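You operate a simulated robot arm through the tools that you are given. There is no shell and no other tool.

You are at the controls of a simulated robot arm. One attempt, no reset.

TASK
Put things in order on the narrow table. At the end: the pink pot stands where the felt dabber stood; the clear powder jar (marked "TEAL") from the narrow table stands where the white cleaner bottle (marked "STAMP CLEANER") stood; the felt dabber stands where the clear powder jar stood; the white cleaner bottle stands on top of the beige low block; whatever was shut is shut again. Leave all else as you found it, and nothing knocked over.

The check looks at the end state, three seconds after you hand in, the way a careful person would. Anything else that was tipped, shoved, dropped, spilled or broken makes it a failure.

THE ROBOT
A 7-joint arm with a two-finger parallel gripper, fixed in place. Base frame: the origin is at the foot of the arm, x ahead of it, y to its left, z up; the work surface is at about z = 0. Lengths are in mm, angles in degrees, forces in N, time in s.
With the tool pointing down near the work surface it reaches from about 220 to 580 mm from the base axis. Its first joint turns from -66.0 to 66.0 degrees. Payload 2.5 kg.
Tool frame: the origin (TCP) lies between the finger pads and is the grasp point; the fingertips stand 23 mm ahead of it; z points along the fingers, y is the line along which they close. The gripper opens to 94 mm. The fingers are 38 mm wide and 10 mm thick; the gripper's body (54 by 96 mm) begins 39 mm behind the TCP.
Orientation is told as [roll, pitch, yaw] about the base's x, y, z axes, in that order, counted from this pose: with the fingers straight down and closing along the base's y, the tool's x points along the base's -x, its y along +y and its z along -z.

THE INTERFACE
- The arm moves only by the tool step_arm. Its argument "increments" is a list that holds one entry, the list of rows, each a list of 7 numbers: the shift along the tool's x, y, z in mm, then the turn, a rotation vector about the tool's x, y, z in degrees, then the finger opening in mm, from 0 to 94. In form: [[[dx, dy, dz, rx, ry, rz, jaw], ...]]. A call has 1 to 20 rows; each row shifts and turns the commanded pose from where the row before left it, along the tool's axes as they then stand. Each row takes 0.2 s and may step no farther than 50 mm and 8.6 degrees from the row before; otherwise, or with a gripper value out of range, the whole call is refused. Where a pose cannot be reached the arm comes as near as it can. A force on the tool above 40 N (or 10 N above the force at the start of the call, whichever is more), or a blocked arm, ends the call early, and 0.2 s more pass. The fingers move at their own pace (about 108 mm/s each) and stop on an object; they squeeze with about 42 N. The grip force told is the motor's: it shows also when the fingers shut on nothing. Time passes only in rows, and 0.2 s behind the last, so rows that do not move let the fingers close. The reply holds the time, the measured pose of the TCP, the force on the tool along the base axes, the opening and the grip force, in the units named above and with some noise, with the torque about the TCP (base axes, N m) and any sound that the robot's microphone picked up, and new pictures: "show" is both (left out), scene, wrist or none.
- Cameras (640 x 400 px; columns grow to the right, rows downward): "scene" is fixed at [133.2, -417.8, 551.9]; the picture's right is [0.69, -0.73, 0.00], its down [-0.37, -0.35, -0.86] and it looks along [0.62, 0.59, -0.51] (base axes); focal length 310 px, centre (320, 200). "wrist" rides on the gripper at [86, 16, -75] in the tool frame; the picture's right is [-0.18, 0.98, 0.00], its down [-0.58, -0.11, -0.81] and it looks along [-0.79, -0.15, 0.59] (tool axes); focal length 243 px, centre (320, 200). There is no depth. A picture from a camera that has moved, and an enlarged one, comes with that camera's place and axes in the base frame and with its lens.
- inspect(camera, box): a new picture of the part [left, top, right, bottom] of that camera's present view, enlarged. It takes no simulated time.
- finish_job(): hands the job in; it is judged then, once.

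Places have to be worked out from the pictures, the camera data and where the tool is seen. Open the gripper and draw the arm clear of the work before you hand the job in, unless the task says otherwise.

The tools are called after "Call:" as a command line: name --argument value ..., lists and objects as JSON in quotes. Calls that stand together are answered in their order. step_arm: Moves the arm, as the interface text tells. Its arguments: {"type":"object","properties":{"increments":{"type":"array"},"show":{"type":"string","enum":["both","scene","wrist","none"]}},"required":["increments"]} The other tools are called the same way: inspect (camera, box) takes an enlarged picture of a part of a camera's view; finish_job () hands the job in.

At the start:

```text
clock: 0.0
tcp_pos: [344.8, -36.0, 364.8]
tool_rot: [0.1, -0.1, 0.0]
wrist_force: [0.4, -0.8, 0.9]
torque: [0.03, 0.04, 0.01]
opening: 93.8
finger_force: 0.0
```

scene: 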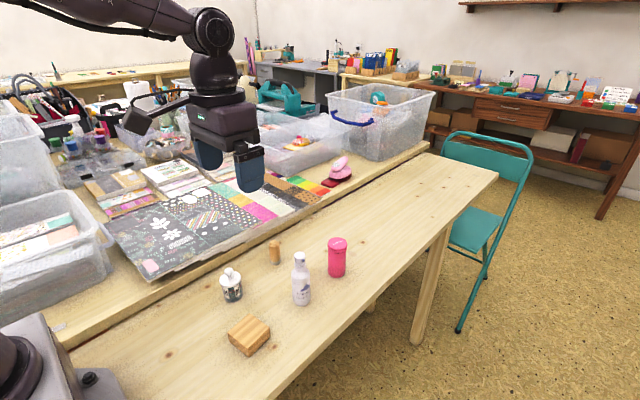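
wrist: 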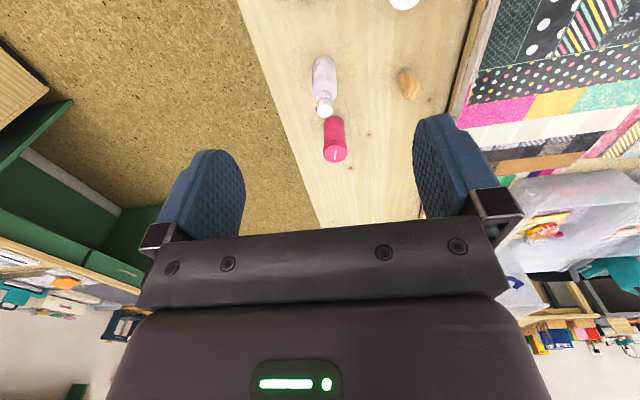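

I start by looking closer at the objects on the narrow table in the scene and wrist cameras.

Call:
inspect --camera "scene" --box '[200, 220, 380, 370]'

Call:
inspect --camera "wrist" --box '[280, 0, 480, 180]'

Call:
inspect --camera "scene" --box '[60, 130, 360, 320]'

```text
2.67 times, centred on (290, 295) of scene
camera zoom: at [133.2, -417.8, 551.9], right [0.69, -0.73, 0.0], down [-0.37, -0.35, -0.86], along [0.62, 0.59, -0.51], focal length 827 px, centre (400, -53)
```

zoom: 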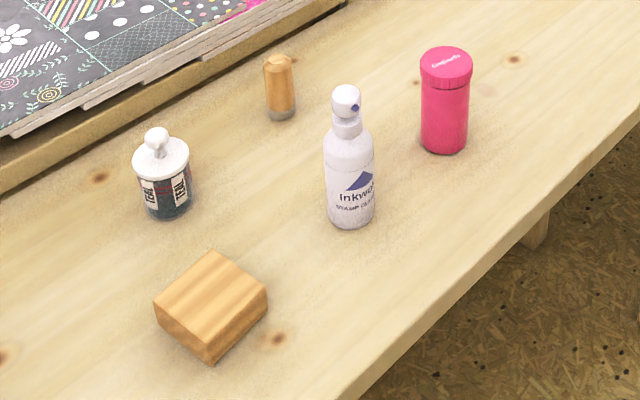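

```text
2.22 times, centred on (380, 90) of wrist
camera zoom: at [259.0, -20.2, 438.3], right [0.18, 0.98, 0.0], down [0.58, -0.11, 0.81], along [0.79, -0.15, -0.59], focal length 539 px, centre (187, 444)
```

zoom: 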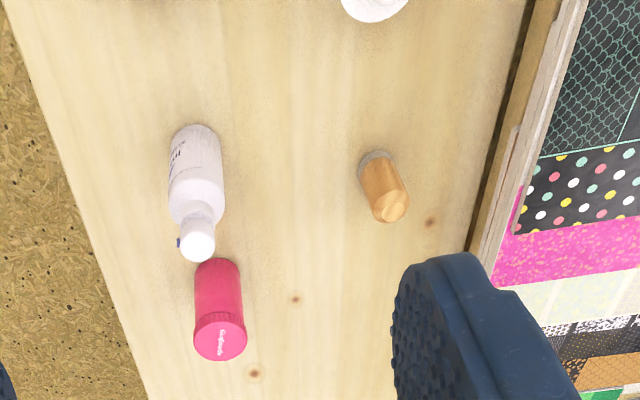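

```text
2.11 times, centred on (210, 225) of scene
camera zoom: at [133.2, -417.8, 551.9], right [0.69, -0.73, 0.0], down [-0.37, -0.35, -0.86], along [0.62, 0.59, -0.51], focal length 653 px, centre (552, 147)
```

zoom: 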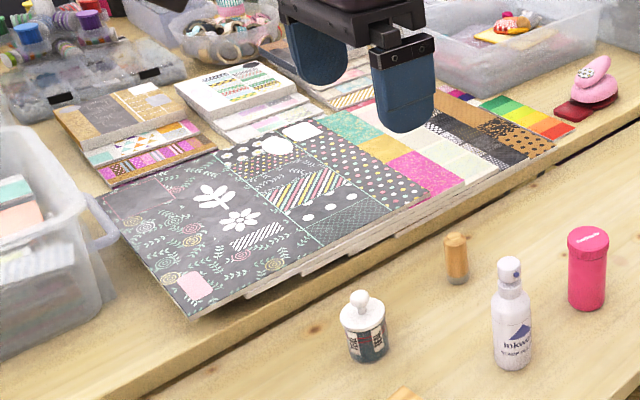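

The five objects stand upright on the narrow table; I want finer detail of the bottle, jar, and block shapes before choosing grips.

Call:
inspect --camera "scene" --box '[280, 240, 330, 310]'

Call:
inspect --camera "scene" --box '[210, 260, 260, 310]'

Call:
inspect --camera "scene" --box '[220, 305, 280, 365]'

Call:
inspect --camera "scene" --box '[260, 230, 350, 290]'

Call:
inspect --camera "scene" --box '[60, 0, 290, 200]'

```text
5.71 times, centred on (305, 275) of scene
camera zoom: at [133.2, -417.8, 551.9], right [0.69, -0.73, 0.0], down [-0.37, -0.35, -0.86], along [0.62, 0.59, -0.51], focal length 1772 px, centre (406, -229)
```

zoom: 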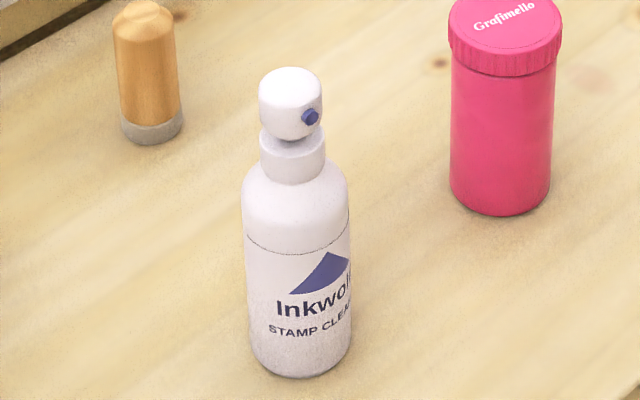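

```text
8.00 times, centred on (235, 285) of scene
camera zoom: at [133.2, -417.8, 551.9], right [0.69, -0.73, 0.0], down [-0.37, -0.35, -0.86], along [0.62, 0.59, -0.51], focal length 2481 px, centre (1000, -480)
```

zoom: 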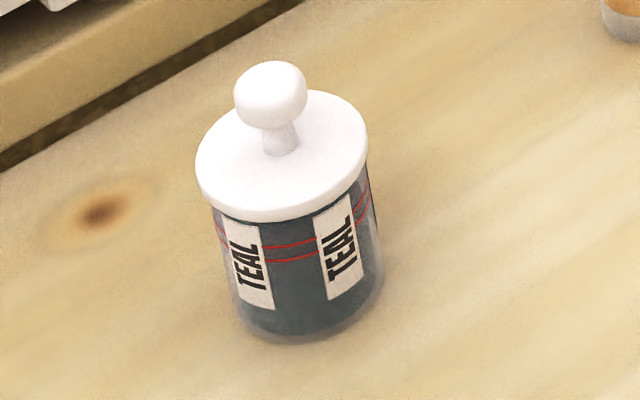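

```text
6.67 times, centred on (250, 335) of scene
camera zoom: at [133.2, -417.8, 551.9], right [0.69, -0.73, 0.0], down [-0.37, -0.35, -0.86], along [0.62, 0.59, -0.51], focal length 2068 px, centre (787, -700)
```

zoom: 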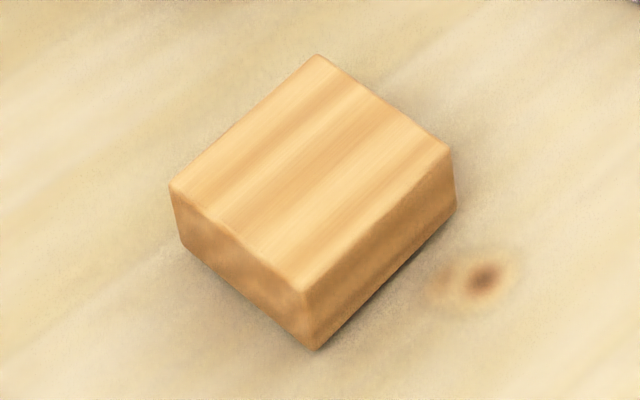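

```text
6.67 times, centred on (305, 260) of scene
camera zoom: at [133.2, -417.8, 551.9], right [0.69, -0.73, 0.0], down [-0.37, -0.35, -0.86], along [0.62, 0.59, -0.51], focal length 2068 px, centre (420, -200)
```

zoom: 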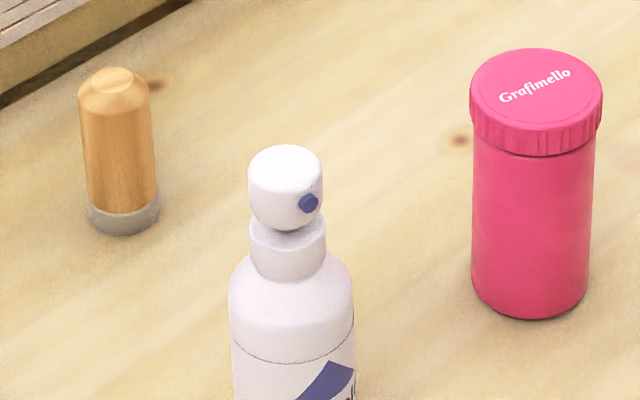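

```text
2.00 times, centred on (175, 100) of scene
camera zoom: at [133.2, -417.8, 551.9], right [0.69, -0.73, 0.0], down [-0.37, -0.35, -0.86], along [0.62, 0.59, -0.51], focal length 620 px, centre (610, 400)
```

zoom: 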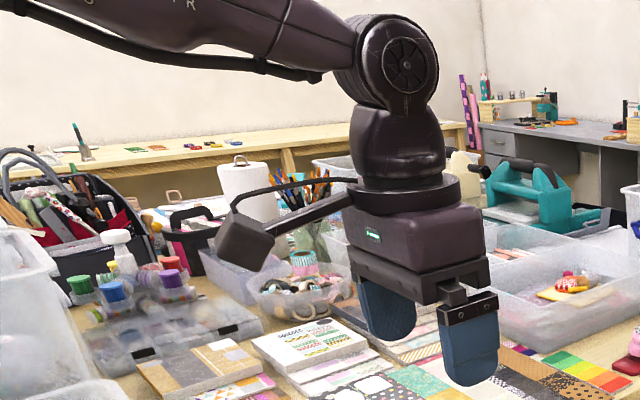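

Estimates from the views (base frame): bottle ≈(459,-51), pot ≈(583,-50), dabber ≈(499,90), jar ≈(359,70), block ≈(320,-50) with its top at z≈28. The jar and pot lids are wider than their bodies, so I want to grip the bodies from the side. I first test turning the tool about its axis by 90° high in the air.

Call:
step_arm --increments '[[[0, 0, 0, 0, 0, 8.57, 94], [0, 0, 0, 0, 0, 8.57, 94], [0, 0, 0, 0, 0, 8.57, 94], [0, 0, 0, 0, 0, 8.57, 94], [0, 0, 0, 0, 0, 8.57, 94], [0, 0, 0, 0, 0, 8.57, 94], [0, 0, 0, 0, 0, 8.57, 94], [0, 0, 0, 0, 0, 8.57, 94], [0, 0, 0, 0, 0, 8.57, 94], [0, 0, 0, 0, 0, 8.57, 94], [0, 0, 0, 0, 0, 4.3, 94], [0, 0, 0, 0, 0, 0, 94]]]' --show "both"

```text
clock: 2.6
tcp_pos: [345.6, -36.3, 364.7]
tool_rot: [-0.1, 0.0, -90.2]
wrist_force: [0.2, 0.4, 0.7]
torque: [0.02, 0.01, -0.04]
opening: 93.9
finger_force: 0.1
camera wrist: at [361.9, 50.0, 438.3], right [0.98, -0.19, 0.0], down [-0.11, -0.58, 0.81], along [-0.15, -0.79, -0.59], focal length 243 px, centre (320, 200)
```

scene: 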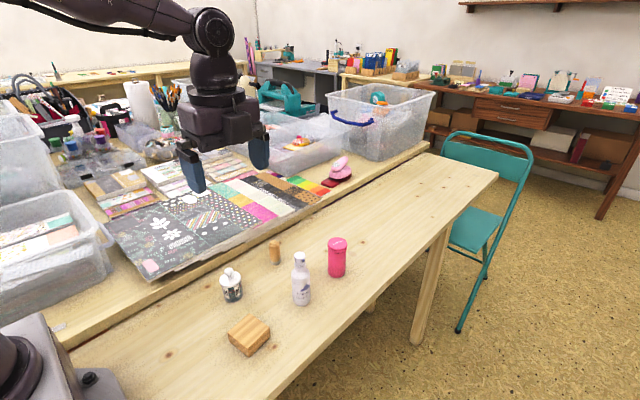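
wrist: 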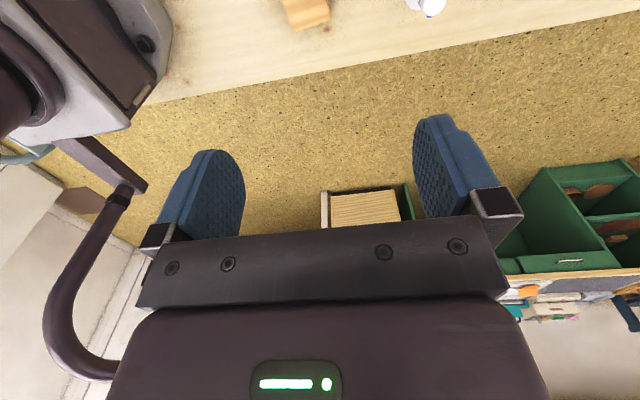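

The yaw to -90° worked cleanly, and the camera is now on the +y side. Next I tilt the tool 60° about its y axis, so the fingers point forward-left and down with the camera above, still high up.

Call:
step_arm --increments '[[[0, 0, 0, 0, 8.57, 0, 94], [0, 0, 0, 0, 8.57, 0, 94], [0, 0, 0, 0, 8.57, 0, 94], [0, 0, 0, 0, 8.57, 0, 94], [0, 0, 0, 0, 8.57, 0, 94], [0, 0, 0, 0, 8.57, 0, 94], [0, 0, 0, 0, 8.57, 0, 94], [0, 0, 0, 0, 0, 0, 94]]]' --show "both"

```text
clock: 4.4
tcp_pos: [345.5, -36.5, 364.7]
tool_rot: [0.0, 60.1, -89.9]
wrist_force: [-0.4, 0.3, -1.3]
torque: [0.0, 0.02, 0.01]
opening: 94.1
finger_force: 0.2
camera wrist: at [361.6, -57.8, 476.0], right [0.98, -0.09, -0.16], down [-0.11, -0.99, -0.1], along [-0.15, 0.12, -0.98], focal length 243 px, centre (320, 200)
```

scene: 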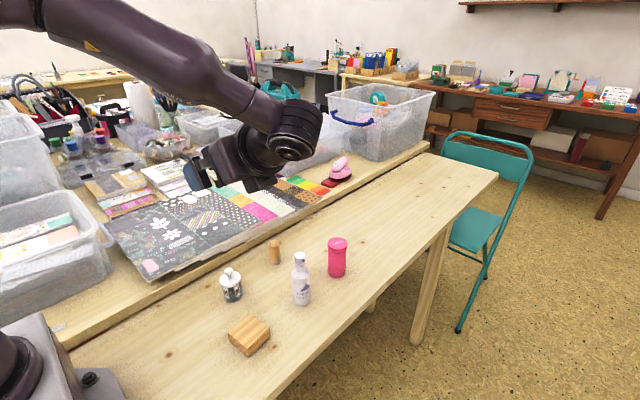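
wrist: 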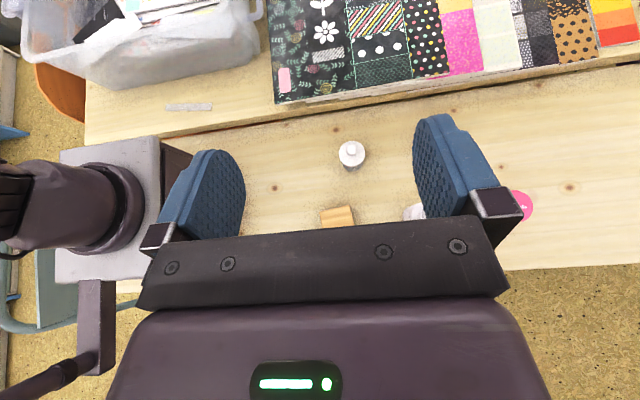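

The tilt is reached at [0, 60, -90], and the wrist camera now looks straight down at the table. I move to a spot in front of the bottle on the right side of the table: (459,-140,200), then down to z≈42.

Call:
step_arm --increments '[[[-38.9, 22.7, -1.46, 0, 0, 0, 94], [-38.9, 22.7, -1.46, 0, 0, 0, 94], [-38.9, 22.7, -1.46, 0, 0, 0, 94], [-38.9, 22.7, -1.46, 0, 0, 0, 94], [-38.9, 22.7, -1.46, 0, 0, 0, 94], [0, 0, 0, 0, 0, 0, 94]]]' --show "both"

```text
clock: 5.8
tcp_pos: [457.7, -140.5, 199.0]
tool_rot: [0.0, 60.0, -90.0]
wrist_force: [0.0, 0.0, -0.1]
torque: [0.01, -0.01, -0.02]
opening: 94.0
finger_force: 0.0
camera wrist: at [474.2, -161.7, 310.3], right [0.98, -0.09, -0.16], down [-0.11, -0.99, -0.1], along [-0.15, 0.12, -0.98], focal length 243 px, centre (320, 200)
```

scene: 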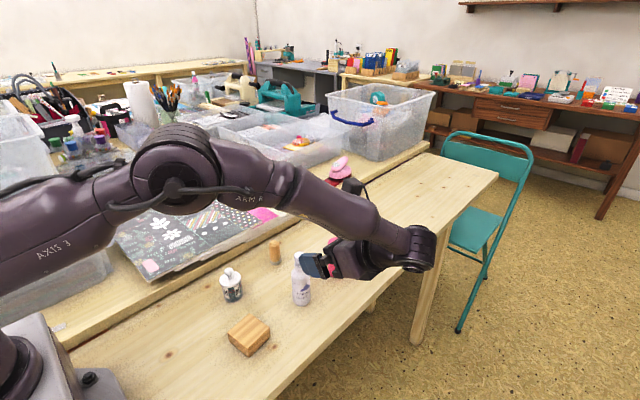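
wrist: 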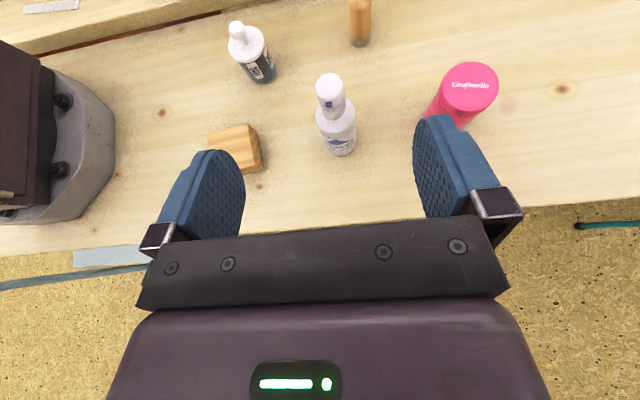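

I'm at (458,-140,199) with everything visible from above. Before descending I zoom in to refine the positions of all the objects.

Call:
inspect --camera "wrist" --box '[280, 50, 400, 170]'

Call:
inspect --camera "wrist" --box '[180, 0, 400, 190]'

Call:
inspect --camera "wrist" --box '[330, 0, 530, 150]'

```text
3.33 times, centred on (340, 110) of wrist
camera zoom: at [474.2, -161.7, 310.3], right [0.98, -0.09, -0.16], down [-0.11, -0.99, -0.1], along [-0.15, 0.12, -0.98], focal length 809 px, centre (253, 500)
```

zoom: 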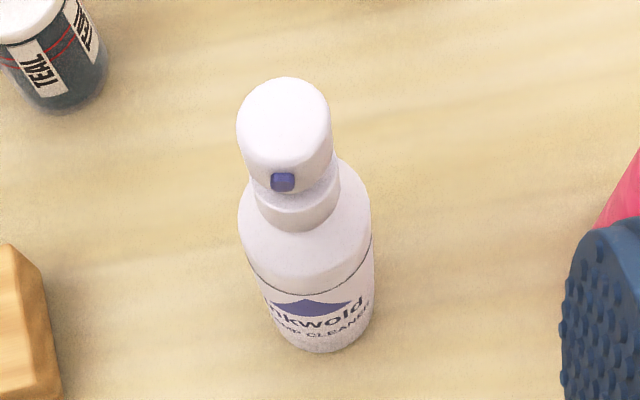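

```text
2.11 times, centred on (290, 95) of wrist
camera zoom: at [474.2, -161.7, 310.3], right [0.98, -0.09, -0.16], down [-0.11, -0.99, -0.1], along [-0.15, 0.12, -0.98], focal length 511 px, centre (383, 421)
```

zoom: 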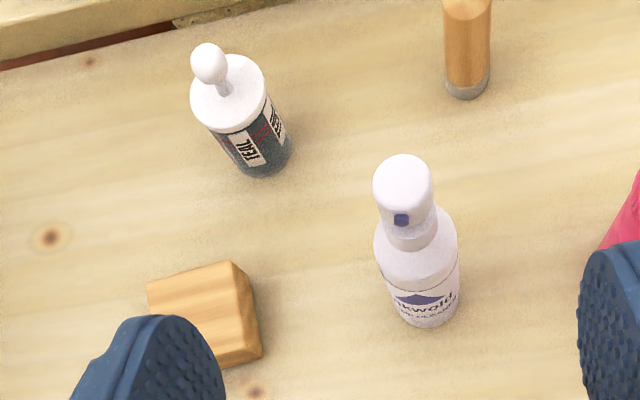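

```text
2.67 times, centred on (430, 75) of wrist
camera zoom: at [474.2, -161.7, 310.3], right [0.98, -0.09, -0.16], down [-0.11, -0.99, -0.1], along [-0.15, 0.12, -0.98], focal length 647 px, centre (27, 533)
```

zoom: 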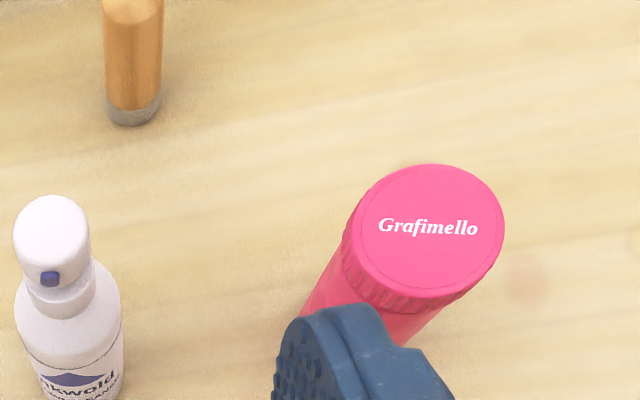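

Refined from above: bottle ≈(461,-52), jar ≈(360.5,69.5), dabber ≈(501,88), pot ≈(583,-51.5), which agrees with the scene camera to within a few mm. I descend to z≈42 in front of the bottle, then move in part of the way.

Call:
step_arm --increments '[[[-34, 0.6, 19.6, 0, 0, 0, 94], [-34, 0.6, 19.6, 0, 0, 0, 94], [-34, 0.6, 19.6, 0, 0, 0, 94], [-34, 0.6, 19.6, 0, 0, 0, 94], [10, 0, 17.3, 0, 0, 0, 94], [10, 0, 17.3, 0, 0, 0, 94], [0, 0, 0, 0, 0, 0, 94]]]' --show "both"

```text
clock: 7.4
tcp_pos: [461.4, -99.4, 42.2]
tool_rot: [0.0, 60.1, -89.9]
wrist_force: [-0.6, 0.2, -0.2]
torque: [0.0, 0.01, 0.02]
opening: 94.1
finger_force: 0.1
camera wrist: at [477.6, -121.1, 154.0], right [0.98, -0.09, -0.16], down [-0.11, -0.99, -0.1], along [-0.15, 0.12, -0.98], focal length 243 px, centre (320, 200)
```

scene: 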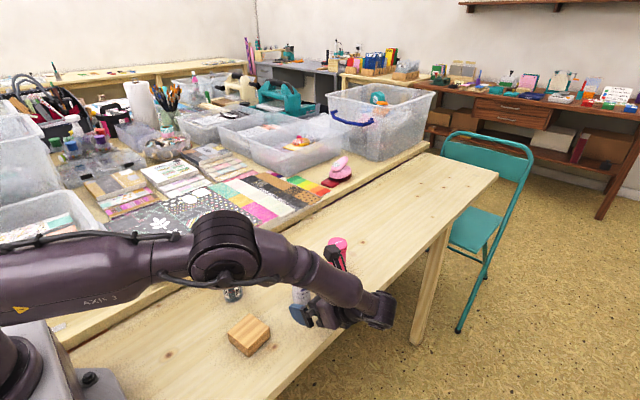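
wrist: 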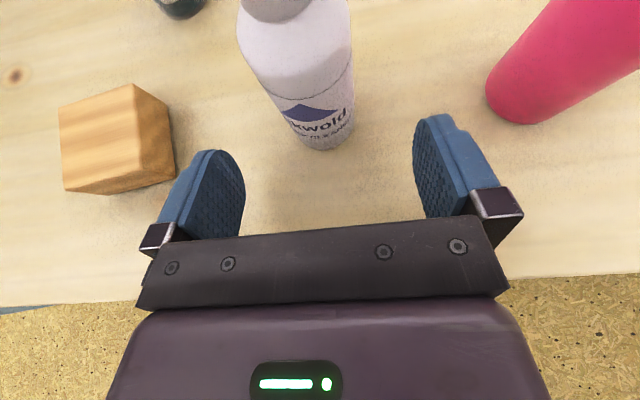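

The bottle base shows at x≈461.5, y≈-53, centred between the fingers. I advance 36 mm along +y so the bottle sits between the pads, then close.

Call:
step_arm --increments '[[[9.1, 0, 15.8, 0, 0, 0, 94], [9.1, 0, 15.8, 0, 0, 0, 94], [0, 0, 0, 0, 0, 0, 94], [0, 0, 0, 0, 0, 0, 60], [0, 0, 0, 0, 0, 0, 30], [0, 0, 0, 0, 0, 0, 30], [0, 0, 0, 0, 0, 0, 30]]]' --show "both"

```text
clock: 9.0
tcp_pos: [460.9, -65.0, 42.8]
tool_rot: [0.0, 60.0, -89.9]
wrist_force: [-1.6, 1.8, 1.4]
torque: [0.05, 0.02, 0.0]
opening: 38.8
finger_force: 42.4
camera wrist: at [476.9, -84.9, 154.2], right [0.98, -0.09, -0.16], down [-0.11, -0.99, -0.1], along [-0.15, 0.12, -0.98], focal length 243 px, centre (320, 200)
```

scene: 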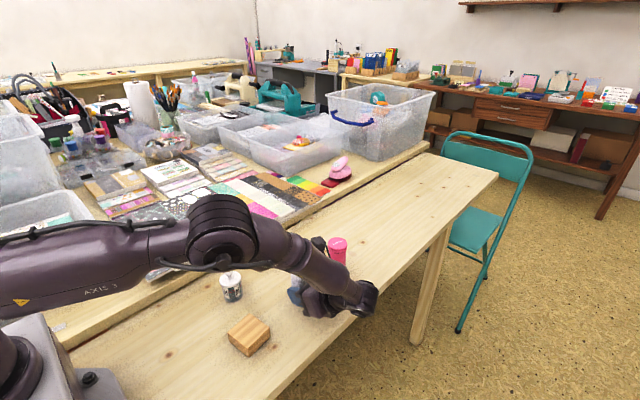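
wrist: 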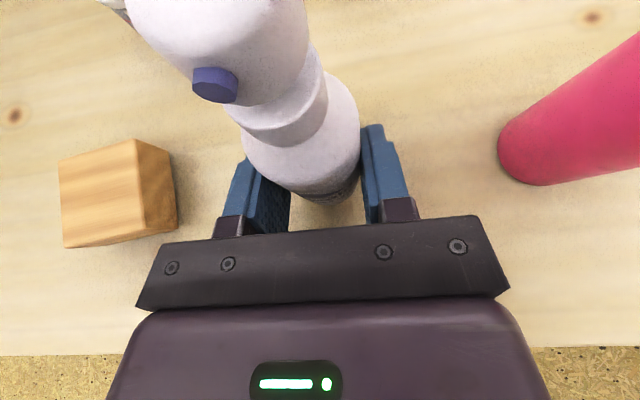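

The bottle is gripped: opening 38.8, force 42 N. Before lifting I zoom in on the block, to fix the placement point.

Call:
inspect --camera "wrist" --box '[30, 120, 200, 270]'

Call:
inspect --camera "scene" --box '[200, 220, 400, 370]'

```text
2.67 times, centred on (115, 195) of wrist
camera zoom: at [476.9, -84.9, 154.2], right [0.98, -0.09, -0.16], down [-0.11, -0.99, -0.1], along [-0.15, 0.12, -0.98], focal length 647 px, centre (867, 213)
```

zoom: 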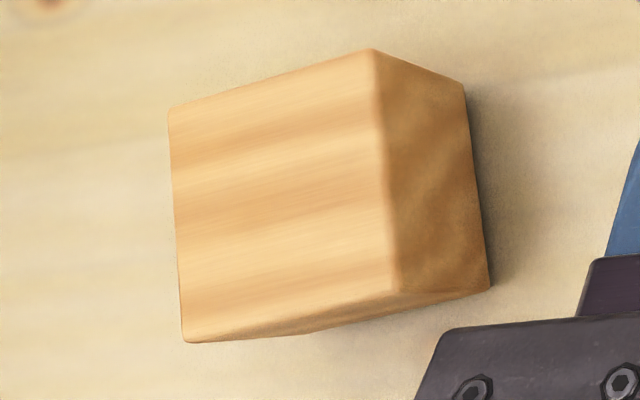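

```text
2.67 times, centred on (300, 295) of scene
camera zoom: at [133.2, -417.8, 551.9], right [0.69, -0.73, 0.0], down [-0.37, -0.35, -0.86], along [0.62, 0.59, -0.51], focal length 827 px, centre (373, -53)
```

zoom: 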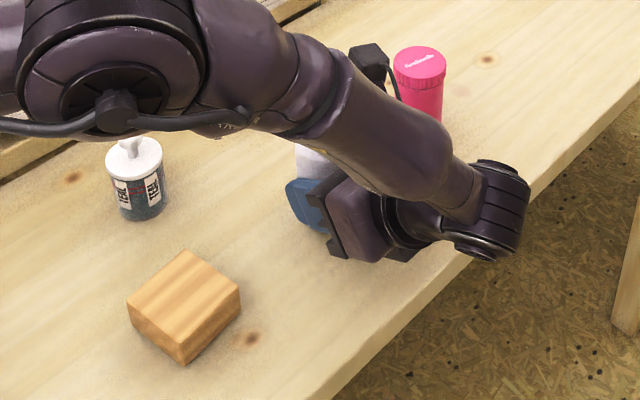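

The block's top centre works out at ≈(318.5,-50), top z≈27.5. I lift the bottle 70 mm and carry it 142 mm back over the block.

Call:
step_arm --increments '[[[15, 0, -8.7, 0, 0, 0, 30], [22.8, 0, -13.1, 0, 0, 0, 30], [22.8, 0, -13.1, 0, 0, 0, 30], [0.25, -35.5, 0.43, 0, 0, 0, 30], [0.25, -35.5, 0.43, 0, 0, 0, 30], [0.25, -35.5, 0.43, 0, 0, 0, 30], [0.25, -35.5, 0.43, 0, 0, 0, 30], [0, 0, 0, 0, 0, 0, 30]]]' --show "both"

```text
clock: 10.8
tcp_pos: [317.5, -62.8, 112.4]
tool_rot: [0.0, 59.9, -90.0]
wrist_force: [0.4, -0.5, -1.5]
torque: [0.01, 0.04, -0.06]
opening: 38.8
finger_force: 41.5
camera wrist: at [334.5, -84.2, 223.7], right [0.98, -0.09, -0.16], down [-0.11, -0.99, -0.1], along [-0.15, 0.12, -0.98], focal length 243 px, centre (320, 200)
```

scene: 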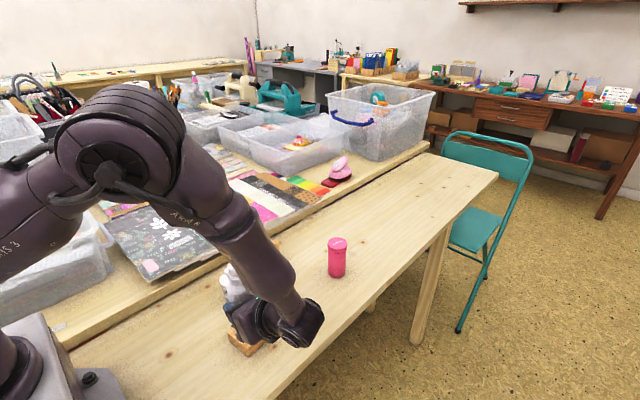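
wrist: 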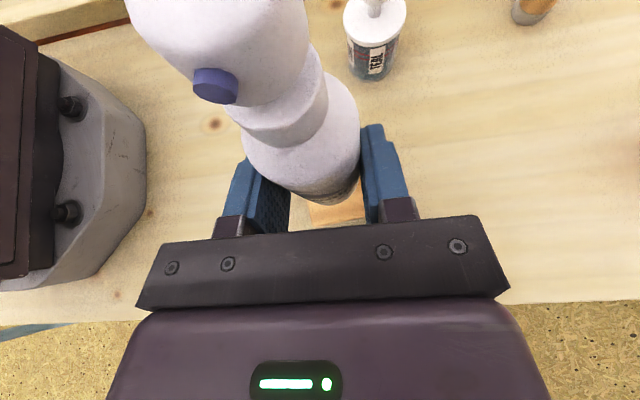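

The bottle is over the block, with a light load reading. I lower 38 mm, then creep the last few mm.

Call:
step_arm --increments '[[[-11, 0, 6.33, 0, 0, 0, 30], [-11, 0, 6.33, 0, 0, 0, 30], [-10.9, 0, 6.33, 0, 0, 0, 30], [-0.87, 0, 0.5, 0, 0, 0, 30], [-0.87, 0, 0.5, 0, 0, 0, 30], [0, 0, 0, 0, 0, 0, 30]]]' --show "both"

```text
clock: 12.2
tcp_pos: [318.6, -61.7, 74.2]
tool_rot: [0.2, 60.2, -89.8]
wrist_force: [-6.0, -6.1, 29.2]
torque: [0.01, 0.27, 0.06]
opening: 39.1
finger_force: 41.7
camera wrist: at [335.8, -84.0, 185.9], right [0.98, -0.09, -0.16], down [-0.11, -0.99, -0.1], along [-0.15, 0.12, -0.98], focal length 243 px, centre (320, 200)
```

scene: 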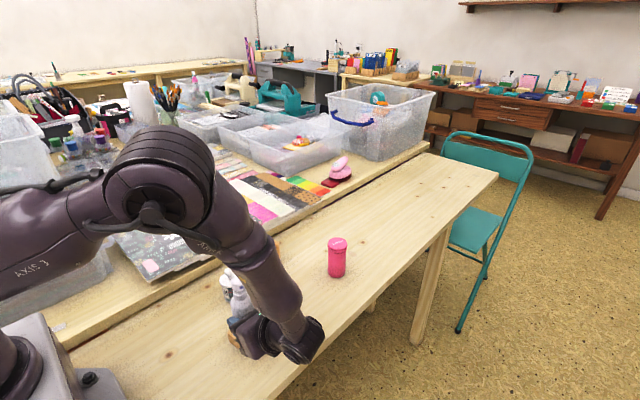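
wrist: 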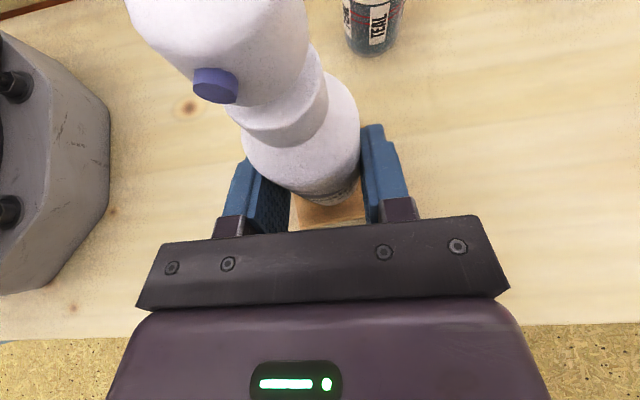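

Contact came at TCP z≈74 with an upward force of 29 N, so the block is about 31 mm tall. I ease up about 1.7 mm to unload before releasing.

Call:
step_arm --increments '[[[0.87, 0, -0.5, 0, 0, 0, 30], [0.6, 0, -0.35, 0, 0, 0, 30], [0, 0, 0, 0, 0, 0, 30]]]' --show "wrist"

Call:
inspect --camera "scene" --box '[190, 240, 350, 370]'

```text
clock: 13.0
tcp_pos: [319.4, -62.3, 75.8]
tool_rot: [0.1, 60.1, -89.7]
wrist_force: [0.5, -0.8, 15.7]
torque: [0.15, -0.06, -0.06]
opening: 39.2
finger_force: 42.1
camera wrist: at [335.9, -83.2, 186.1], right [0.98, -0.09, -0.16], down [-0.11, -0.99, -0.1], along [-0.15, 0.12, -0.98], focal length 243 px, centre (320, 200)
```

wrist: 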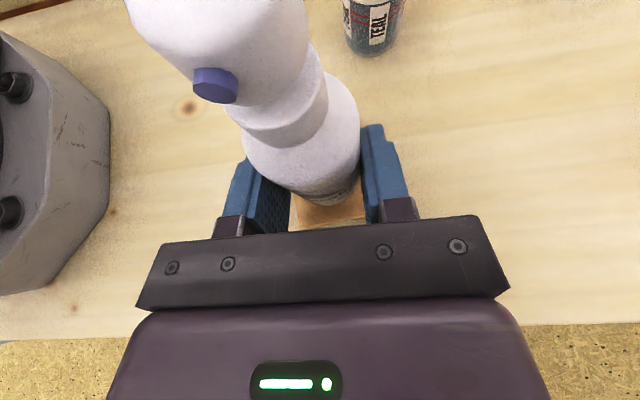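

```text
3.08 times, centred on (270, 305) of scene
camera zoom: at [133.1, -417.8, 551.9], right [0.69, -0.73, 0.0], down [-0.37, -0.35, -0.86], along [0.62, 0.59, -0.51], focal length 954 px, centre (474, -123)
```

zoom: 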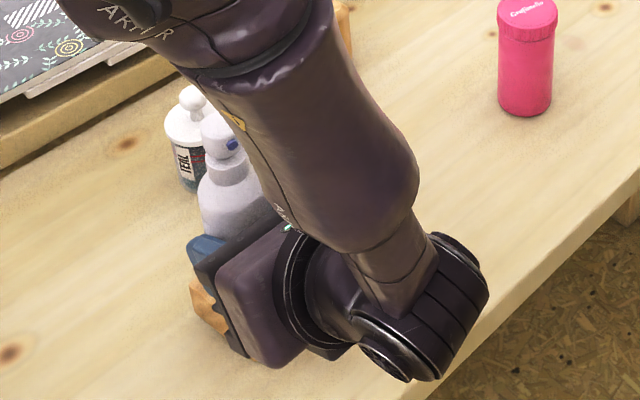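

Still 15.7 N of upward push, so the bottle is firmly seated on the block. I ease up another 1 mm.

Call:
step_arm --increments '[[[0.87, 0, -0.5, 0, 0, 0, 30], [0, 0, 0, 0, 0, 0, 30]]]' --show "none"

```text
clock: 13.6
tcp_pos: [317.9, -61.4, 75.3]
tool_rot: [-0.2, 60.0, -90.2]
wrist_force: [0.9, 1.0, -0.6]
torque: [0.05, -0.05, -0.02]
opening: 38.9
finger_force: 42.3
```

Force is near zero, so the bottle is just touching. I lower 0.4 mm and open the fingers step by step.

Call:
step_arm --increments '[[[-0.35, 0, 0.2, 0, 0, 0, 38], [0, 0, 0, 0, 0, 0, 41], [0, 0, 0, 0, 0, 0, 46], [0, 0, 0, 0, 0, 0, 60], [0, 0, 0, 0, 0, 0, 80], [0, 0, 0, 0, 0, 0, 94], [0, 0, 0, 0, 0, 0, 94]]]' --show "both"

```text
clock: 15.2
tcp_pos: [319.6, -61.9, 76.8]
tool_rot: [0.0, 60.0, -89.9]
wrist_force: [-0.7, -0.2, -0.3]
torque: [-0.01, 0.01, -0.02]
opening: 94.0
finger_force: 0.0
camera wrist: at [335.7, -83.5, 186.7], right [0.98, -0.09, -0.16], down [-0.11, -0.99, -0.1], along [-0.15, 0.12, -0.98], focal length 243 px, centre (320, 200)
```

scene: 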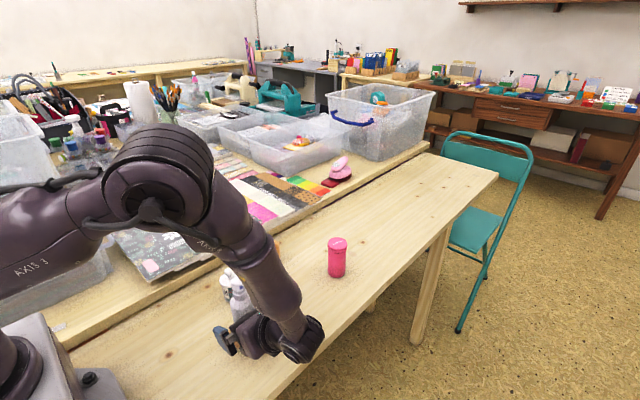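
wrist: 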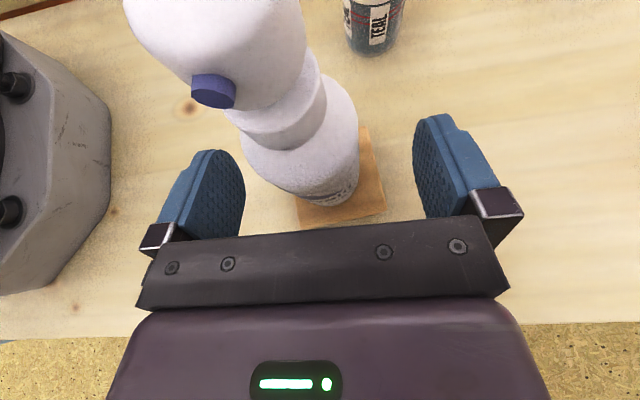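

The bottle stands free on the block. I back straight out along -y by 80 mm and then look.

Call:
step_arm --increments '[[[-10, 0, -17.3, 0, 0, 0, 94], [-15, 0, -26, 0, 0, 0, 94], [-15, 0, -26, 0, 0, 0, 94], [0, 0, 0, 0, 0, 0, 94]]]' --show "both"

Call:
inspect --camera "wrist" --box '[180, 0, 480, 190]'

```text
clock: 16.2
tcp_pos: [319.3, -141.1, 75.3]
tool_rot: [-0.1, 60.1, -90.0]
wrist_force: [-0.9, -0.1, -1.0]
torque: [0.0, 0.0, 0.0]
opening: 94.1
finger_force: 0.1
camera wrist: at [336.2, -163.2, 186.3], right [0.98, -0.09, -0.16], down [-0.11, -0.99, -0.1], along [-0.15, 0.12, -0.98], focal length 243 px, centre (320, 200)
```

scene: 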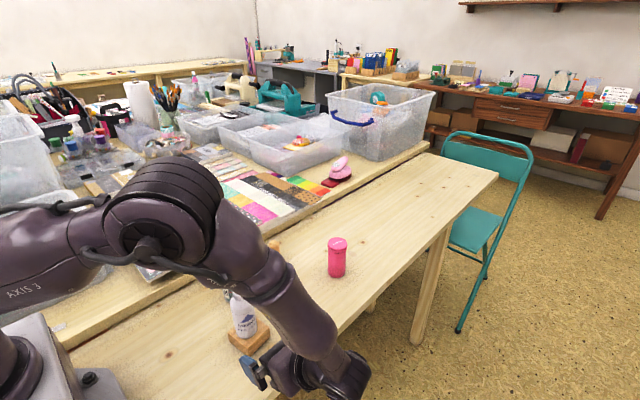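
wrist: 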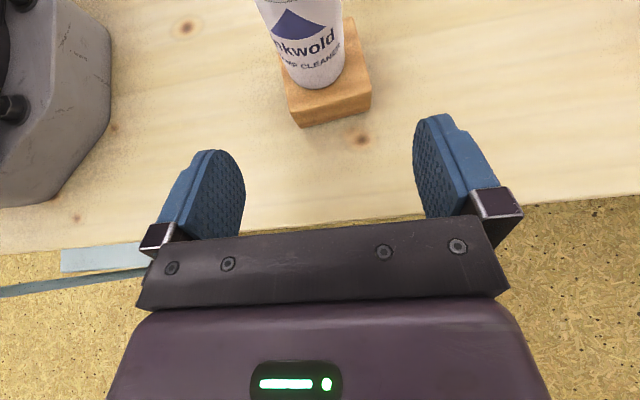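

```text
2.11 times, centred on (330, 95) of wrist
camera zoom: at [336.2, -163.2, 186.3], right [0.98, -0.09, -0.16], down [-0.11, -0.99, -0.1], along [-0.15, 0.12, -0.98], focal length 511 px, centre (299, 421)
```

zoom: 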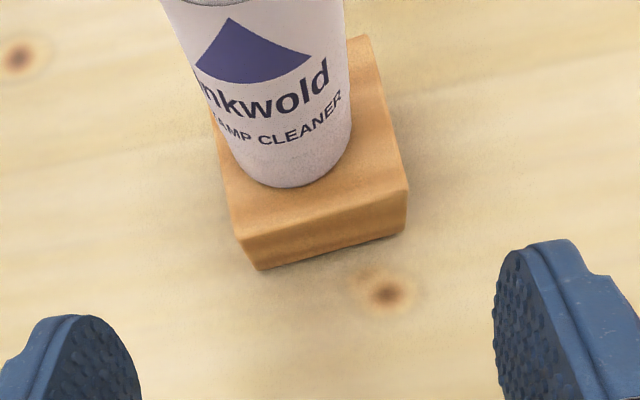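

The bottle stands at ≈(319,-51.5), well within the block top. For the jar I'll approach from the far-right side (yaw about -35°) so the forearm stays clear of the bottle. I raise to z≈255 first, then turn +55° about the vertical.

Call:
step_arm --increments '[[[38.97, 0, -22.5, 0, 0, 0, 94], [38.97, 0, -22.5, 0, 0, 0, 94], [38.97, 0, -22.5, 0, 0, 0, 94], [38.97, 0, -22.5, 0, 0, 0, 94], [0, 0, 0, 6.804, 0, -3.929, 94], [0, 0, 0, 6.804, 0, -3.929, 94], [0, 0, 0, 6.804, 0, -3.929, 94], [0, 0, 0, 6.804, 0, -3.929, 94], [0, 0, 0, 6.804, 0, -3.929, 94], [0, 0, 0, 6.804, 0, -3.929, 94], [0, 0, 0, 6.804, 0, -3.929, 94], [0, 0, 0, 0, 0, 0, 94]]]' --show "both"

```text
clock: 18.8
tcp_pos: [319.2, -143.2, 255.1]
tool_rot: [0.1, 60.0, -34.8]
wrist_force: [-0.4, 0.4, -0.4]
torque: [-0.04, 0.02, 0.01]
opening: 94.2
finger_force: 0.0
camera wrist: at [346.2, -140.9, 366.7], right [0.64, 0.75, -0.16], down [0.75, -0.66, -0.1], along [-0.18, -0.06, -0.98], focal length 243 px, centre (320, 200)
```

scene: 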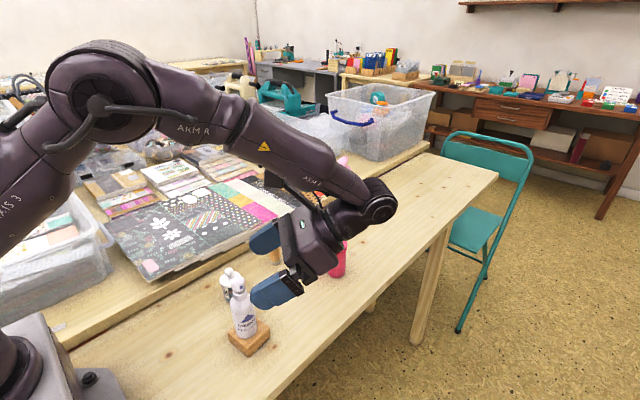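
wrist: 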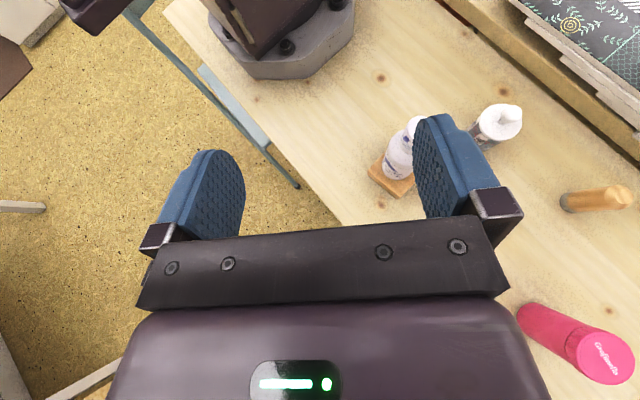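

The orientation is [0,60,-35] and the bottle stands fine. I now move at z=255 to above the jar's near side (≈(377,58)).

Call:
step_arm --increments '[[[6.8, 39.5, 11.7, 0, 0, 0, 94], [6.8, 39.5, 11.7, 0, 0, 0, 94], [6.8, 39.5, 11.7, 0, 0, 0, 94], [6.8, 39.5, 11.7, 0, 0, 0, 94], [6.8, 39.5, 11.7, 0, 0, 0, 94], [0, 0, 0, 0, 0, 0, 94]]]' --show "both"

```text
clock: 20.2
tcp_pos: [377.1, 60.3, 256.2]
tool_rot: [0.0, 60.0, -35.0]
wrist_force: [0.1, 1.7, 0.6]
torque: [0.0, 0.03, 0.0]
opening: 93.8
finger_force: 0.1
camera wrist: at [403.9, 61.2, 367.5], right [0.64, 0.75, -0.16], down [0.75, -0.66, -0.1], along [-0.18, -0.05, -0.98], focal length 243 px, centre (320, 200)
```

scene: 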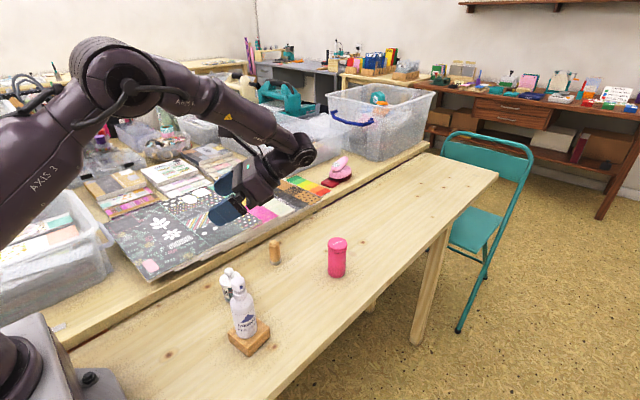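
wrist: 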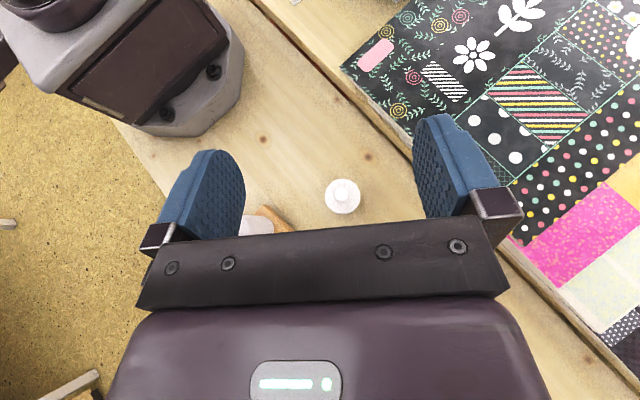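

The jar lid centre is seen at ≈(361.5,68.5), and the view is clear of other things. I descend with a 2 mm lateral correction to z≈100 and look again.

Call:
step_arm --increments '[[[-33.8, -0.5, 19.5, 0, 0, 0, 94], [-33.8, -0.5, 19.5, 0, 0, 0, 94], [-33.8, -0.5, 19.5, 0, 0, 0, 94], [-33.8, -0.5, 19.5, 0, 0, 0, 94], [0, 0, 0, 0, 0, 0, 94]]]' --show "both"

```text
clock: 21.4
tcp_pos: [376.8, 57.4, 99.5]
tool_rot: [0.1, 59.9, -35.1]
wrist_force: [-0.3, 0.0, 0.7]
torque: [0.0, 0.01, 0.02]
opening: 94.1
finger_force: 0.0
camera wrist: at [403.4, 57.5, 210.0], right [0.64, 0.75, -0.16], down [0.75, -0.66, -0.1], along [-0.18, -0.06, -0.98], focal length 243 px, centre (320, 200)
```

scene: 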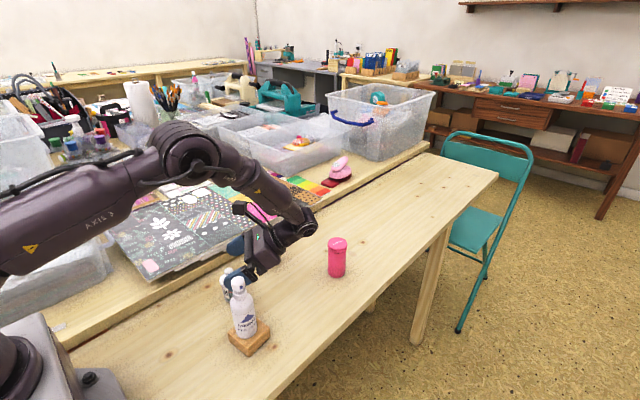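
wrist: 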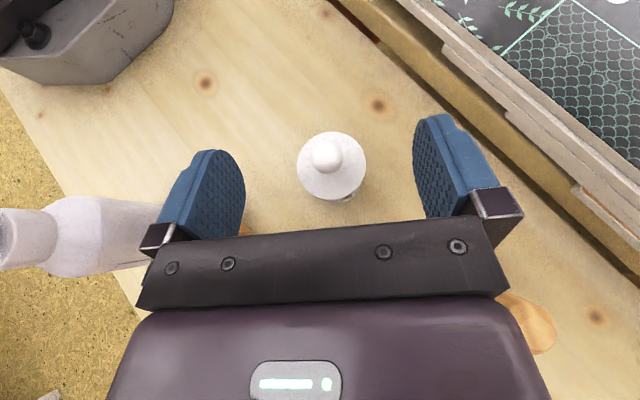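

The jar is centred between the fingers. I lower to z≈24.5 (fingertips just above the table), then check before moving forward and closing.

Call:
step_arm --increments '[[[-30.3, 0, 17.5, 0, 0, 0, 94], [-21.65, 0, 12.5, 0, 0, 0, 94], [-13, 0, 7.5, 0, 0, 0, 94], [0, 0, 0, 0, 0, 0, 94]]]' --show "both"

Call:
inspect --camera "scene" --box '[180, 190, 370, 350]'

```text
clock: 22.4
tcp_pos: [377.1, 57.0, 27.3]
tool_rot: [0.1, 60.6, -35.1]
wrist_force: [-0.7, -0.8, 1.8]
torque: [0.01, 0.02, -0.02]
opening: 94.0
finger_force: 0.0
stopped in row 4: the force on the tool passed its limit at 43 N (the readings are from after the stop); the commanded pose is now the measured one
camera wrist: at [404.8, 57.3, 138.9], right [0.64, 0.75, -0.16], down [0.75, -0.66, -0.11], along [-0.19, -0.05, -0.98], focal length 243 px, centre (320, 200)
```

scene: 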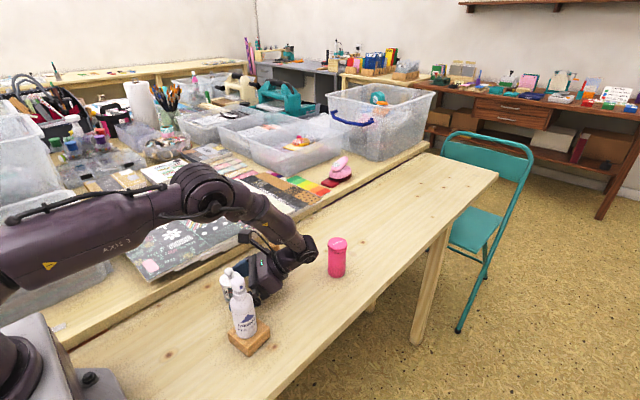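
wrist: 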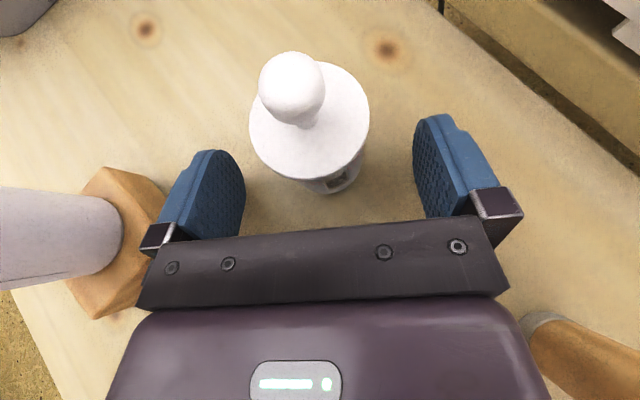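

```text
2.50 times, centred on (275, 270) of scene
camera zoom: at [133.2, -417.8, 551.9], right [0.69, -0.73, 0.0], down [-0.37, -0.35, -0.86], along [0.62, 0.59, -0.51], focal length 775 px, centre (432, 25)
```

zoom: 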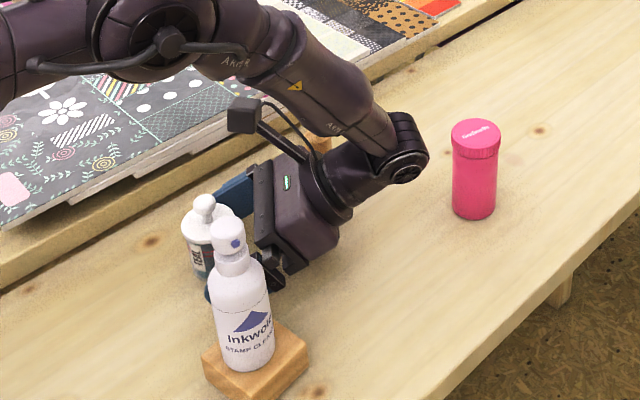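

The fingertips touched the table (stop at 43 N; TCP now z≈27.3, reading near zero), and the jar and other objects are undisturbed. I raise 1 mm, move 3 mm towards the jar, and close gently on its body below the lid.

Call:
step_arm --increments '[[[2.3, 0, 2.1, 0, 0, 0, 94], [0, 0, 0, 0, 0, 0, 70], [0, 0, 0, 0, 0, 0, 52], [0, 0, 0, 0, 0, 0, 44], [0, 0, 0, 0, 0, 0, 34], [0, 0, 0, 0, 0, 0, 34], [0, 0, 0, 0, 0, 0, 34]]]' --show "both"

Call:
inspect --camera "wrist" --box '[200, 20, 440, 250]'

```text
clock: 23.9
tcp_pos: [373.5, 59.0, 28.0]
tool_rot: [0.0, 60.5, -35.0]
wrist_force: [-1.2, -0.1, 0.8]
torque: [0.01, 0.04, -0.02]
opening: 40.5
finger_force: 41.9
camera wrist: at [402.3, 59.2, 139.7], right [0.64, 0.75, -0.16], down [0.75, -0.66, -0.11], along [-0.19, -0.05, -0.98], focal length 243 px, centre (320, 200)
```

scene: 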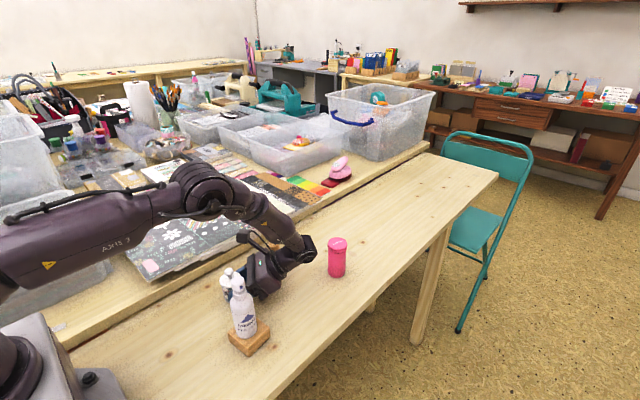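
wrist: 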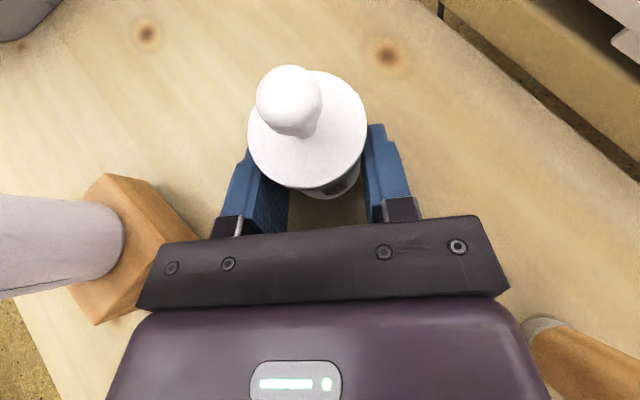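

```text
1.74 times, centred on (320, 135) of wrist
camera zoom: at [402.3, 59.2, 139.7], right [0.64, 0.75, -0.16], down [0.75, -0.66, -0.11], along [-0.19, -0.05, -0.98], focal length 422 px, centre (320, 313)
```

zoom: 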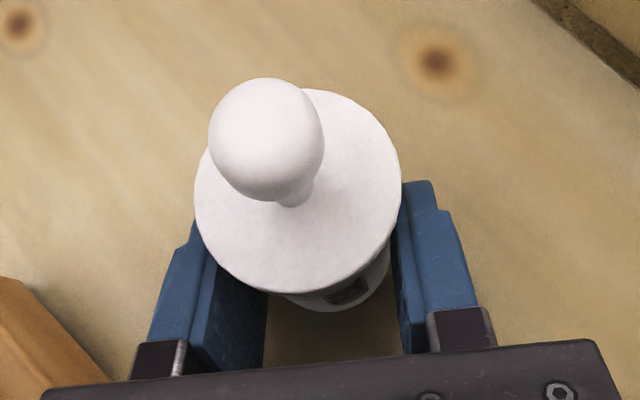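

The grip is on the jar's body (opening 40.5, less than the lid's 47 mm), and the lid sits level. I lift slowly by 5 mm and then up to z≈183.

Call:
step_arm --increments '[[[4.35, 0, -2.46, 0, 0, 0, 34], [17.4, 0, -9.85, 0, 0, 0, 34], [34.8, 0, -19.7, 0, 0, 0, 34], [34.8, 0, -19.7, 0, 0, 0, 34], [39.2, 0, -22.2, 0, 0, 0, 34], [0, 0, 0, 0, 0, 0, 34]]]' --show "both"

Call:
inspect --camera "scene" --box '[180, 150, 370, 350]'

```text
clock: 25.4
tcp_pos: [374.8, 58.6, 178.8]
tool_rot: [0.0, 60.5, -35.0]
wrist_force: [-0.2, 0.7, -0.5]
torque: [-0.03, -0.02, -0.01]
opening: 40.3
finger_force: 42.5
camera wrist: at [402.7, 58.6, 289.9], right [0.64, 0.75, -0.16], down [0.75, -0.66, -0.11], along [-0.19, -0.05, -0.98], focal length 243 px, centre (320, 200)
```

scene: 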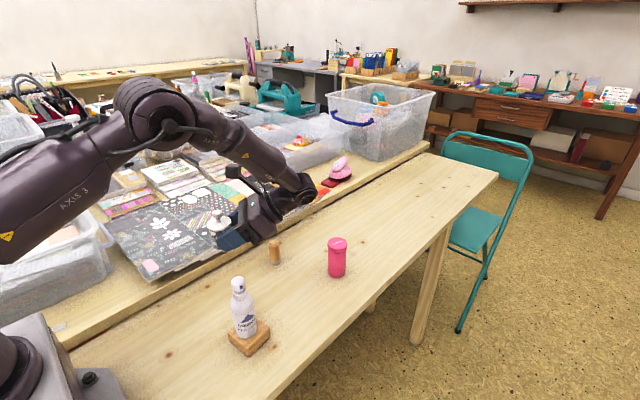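
wrist: 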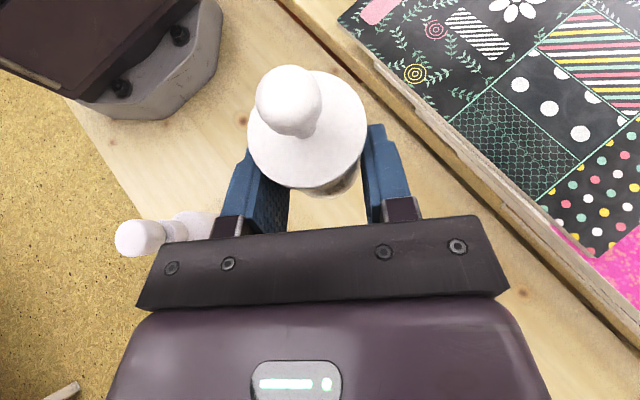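

```text
2.00 times, centred on (275, 250) of scene
camera zoom: at [133.2, -417.8, 551.9], right [0.69, -0.73, 0.0], down [-0.37, -0.35, -0.86], along [0.62, 0.59, -0.51], focal length 620 px, centre (410, 100)
```

zoom: 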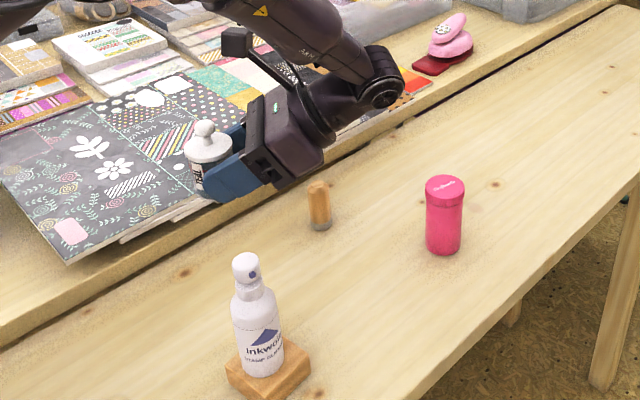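

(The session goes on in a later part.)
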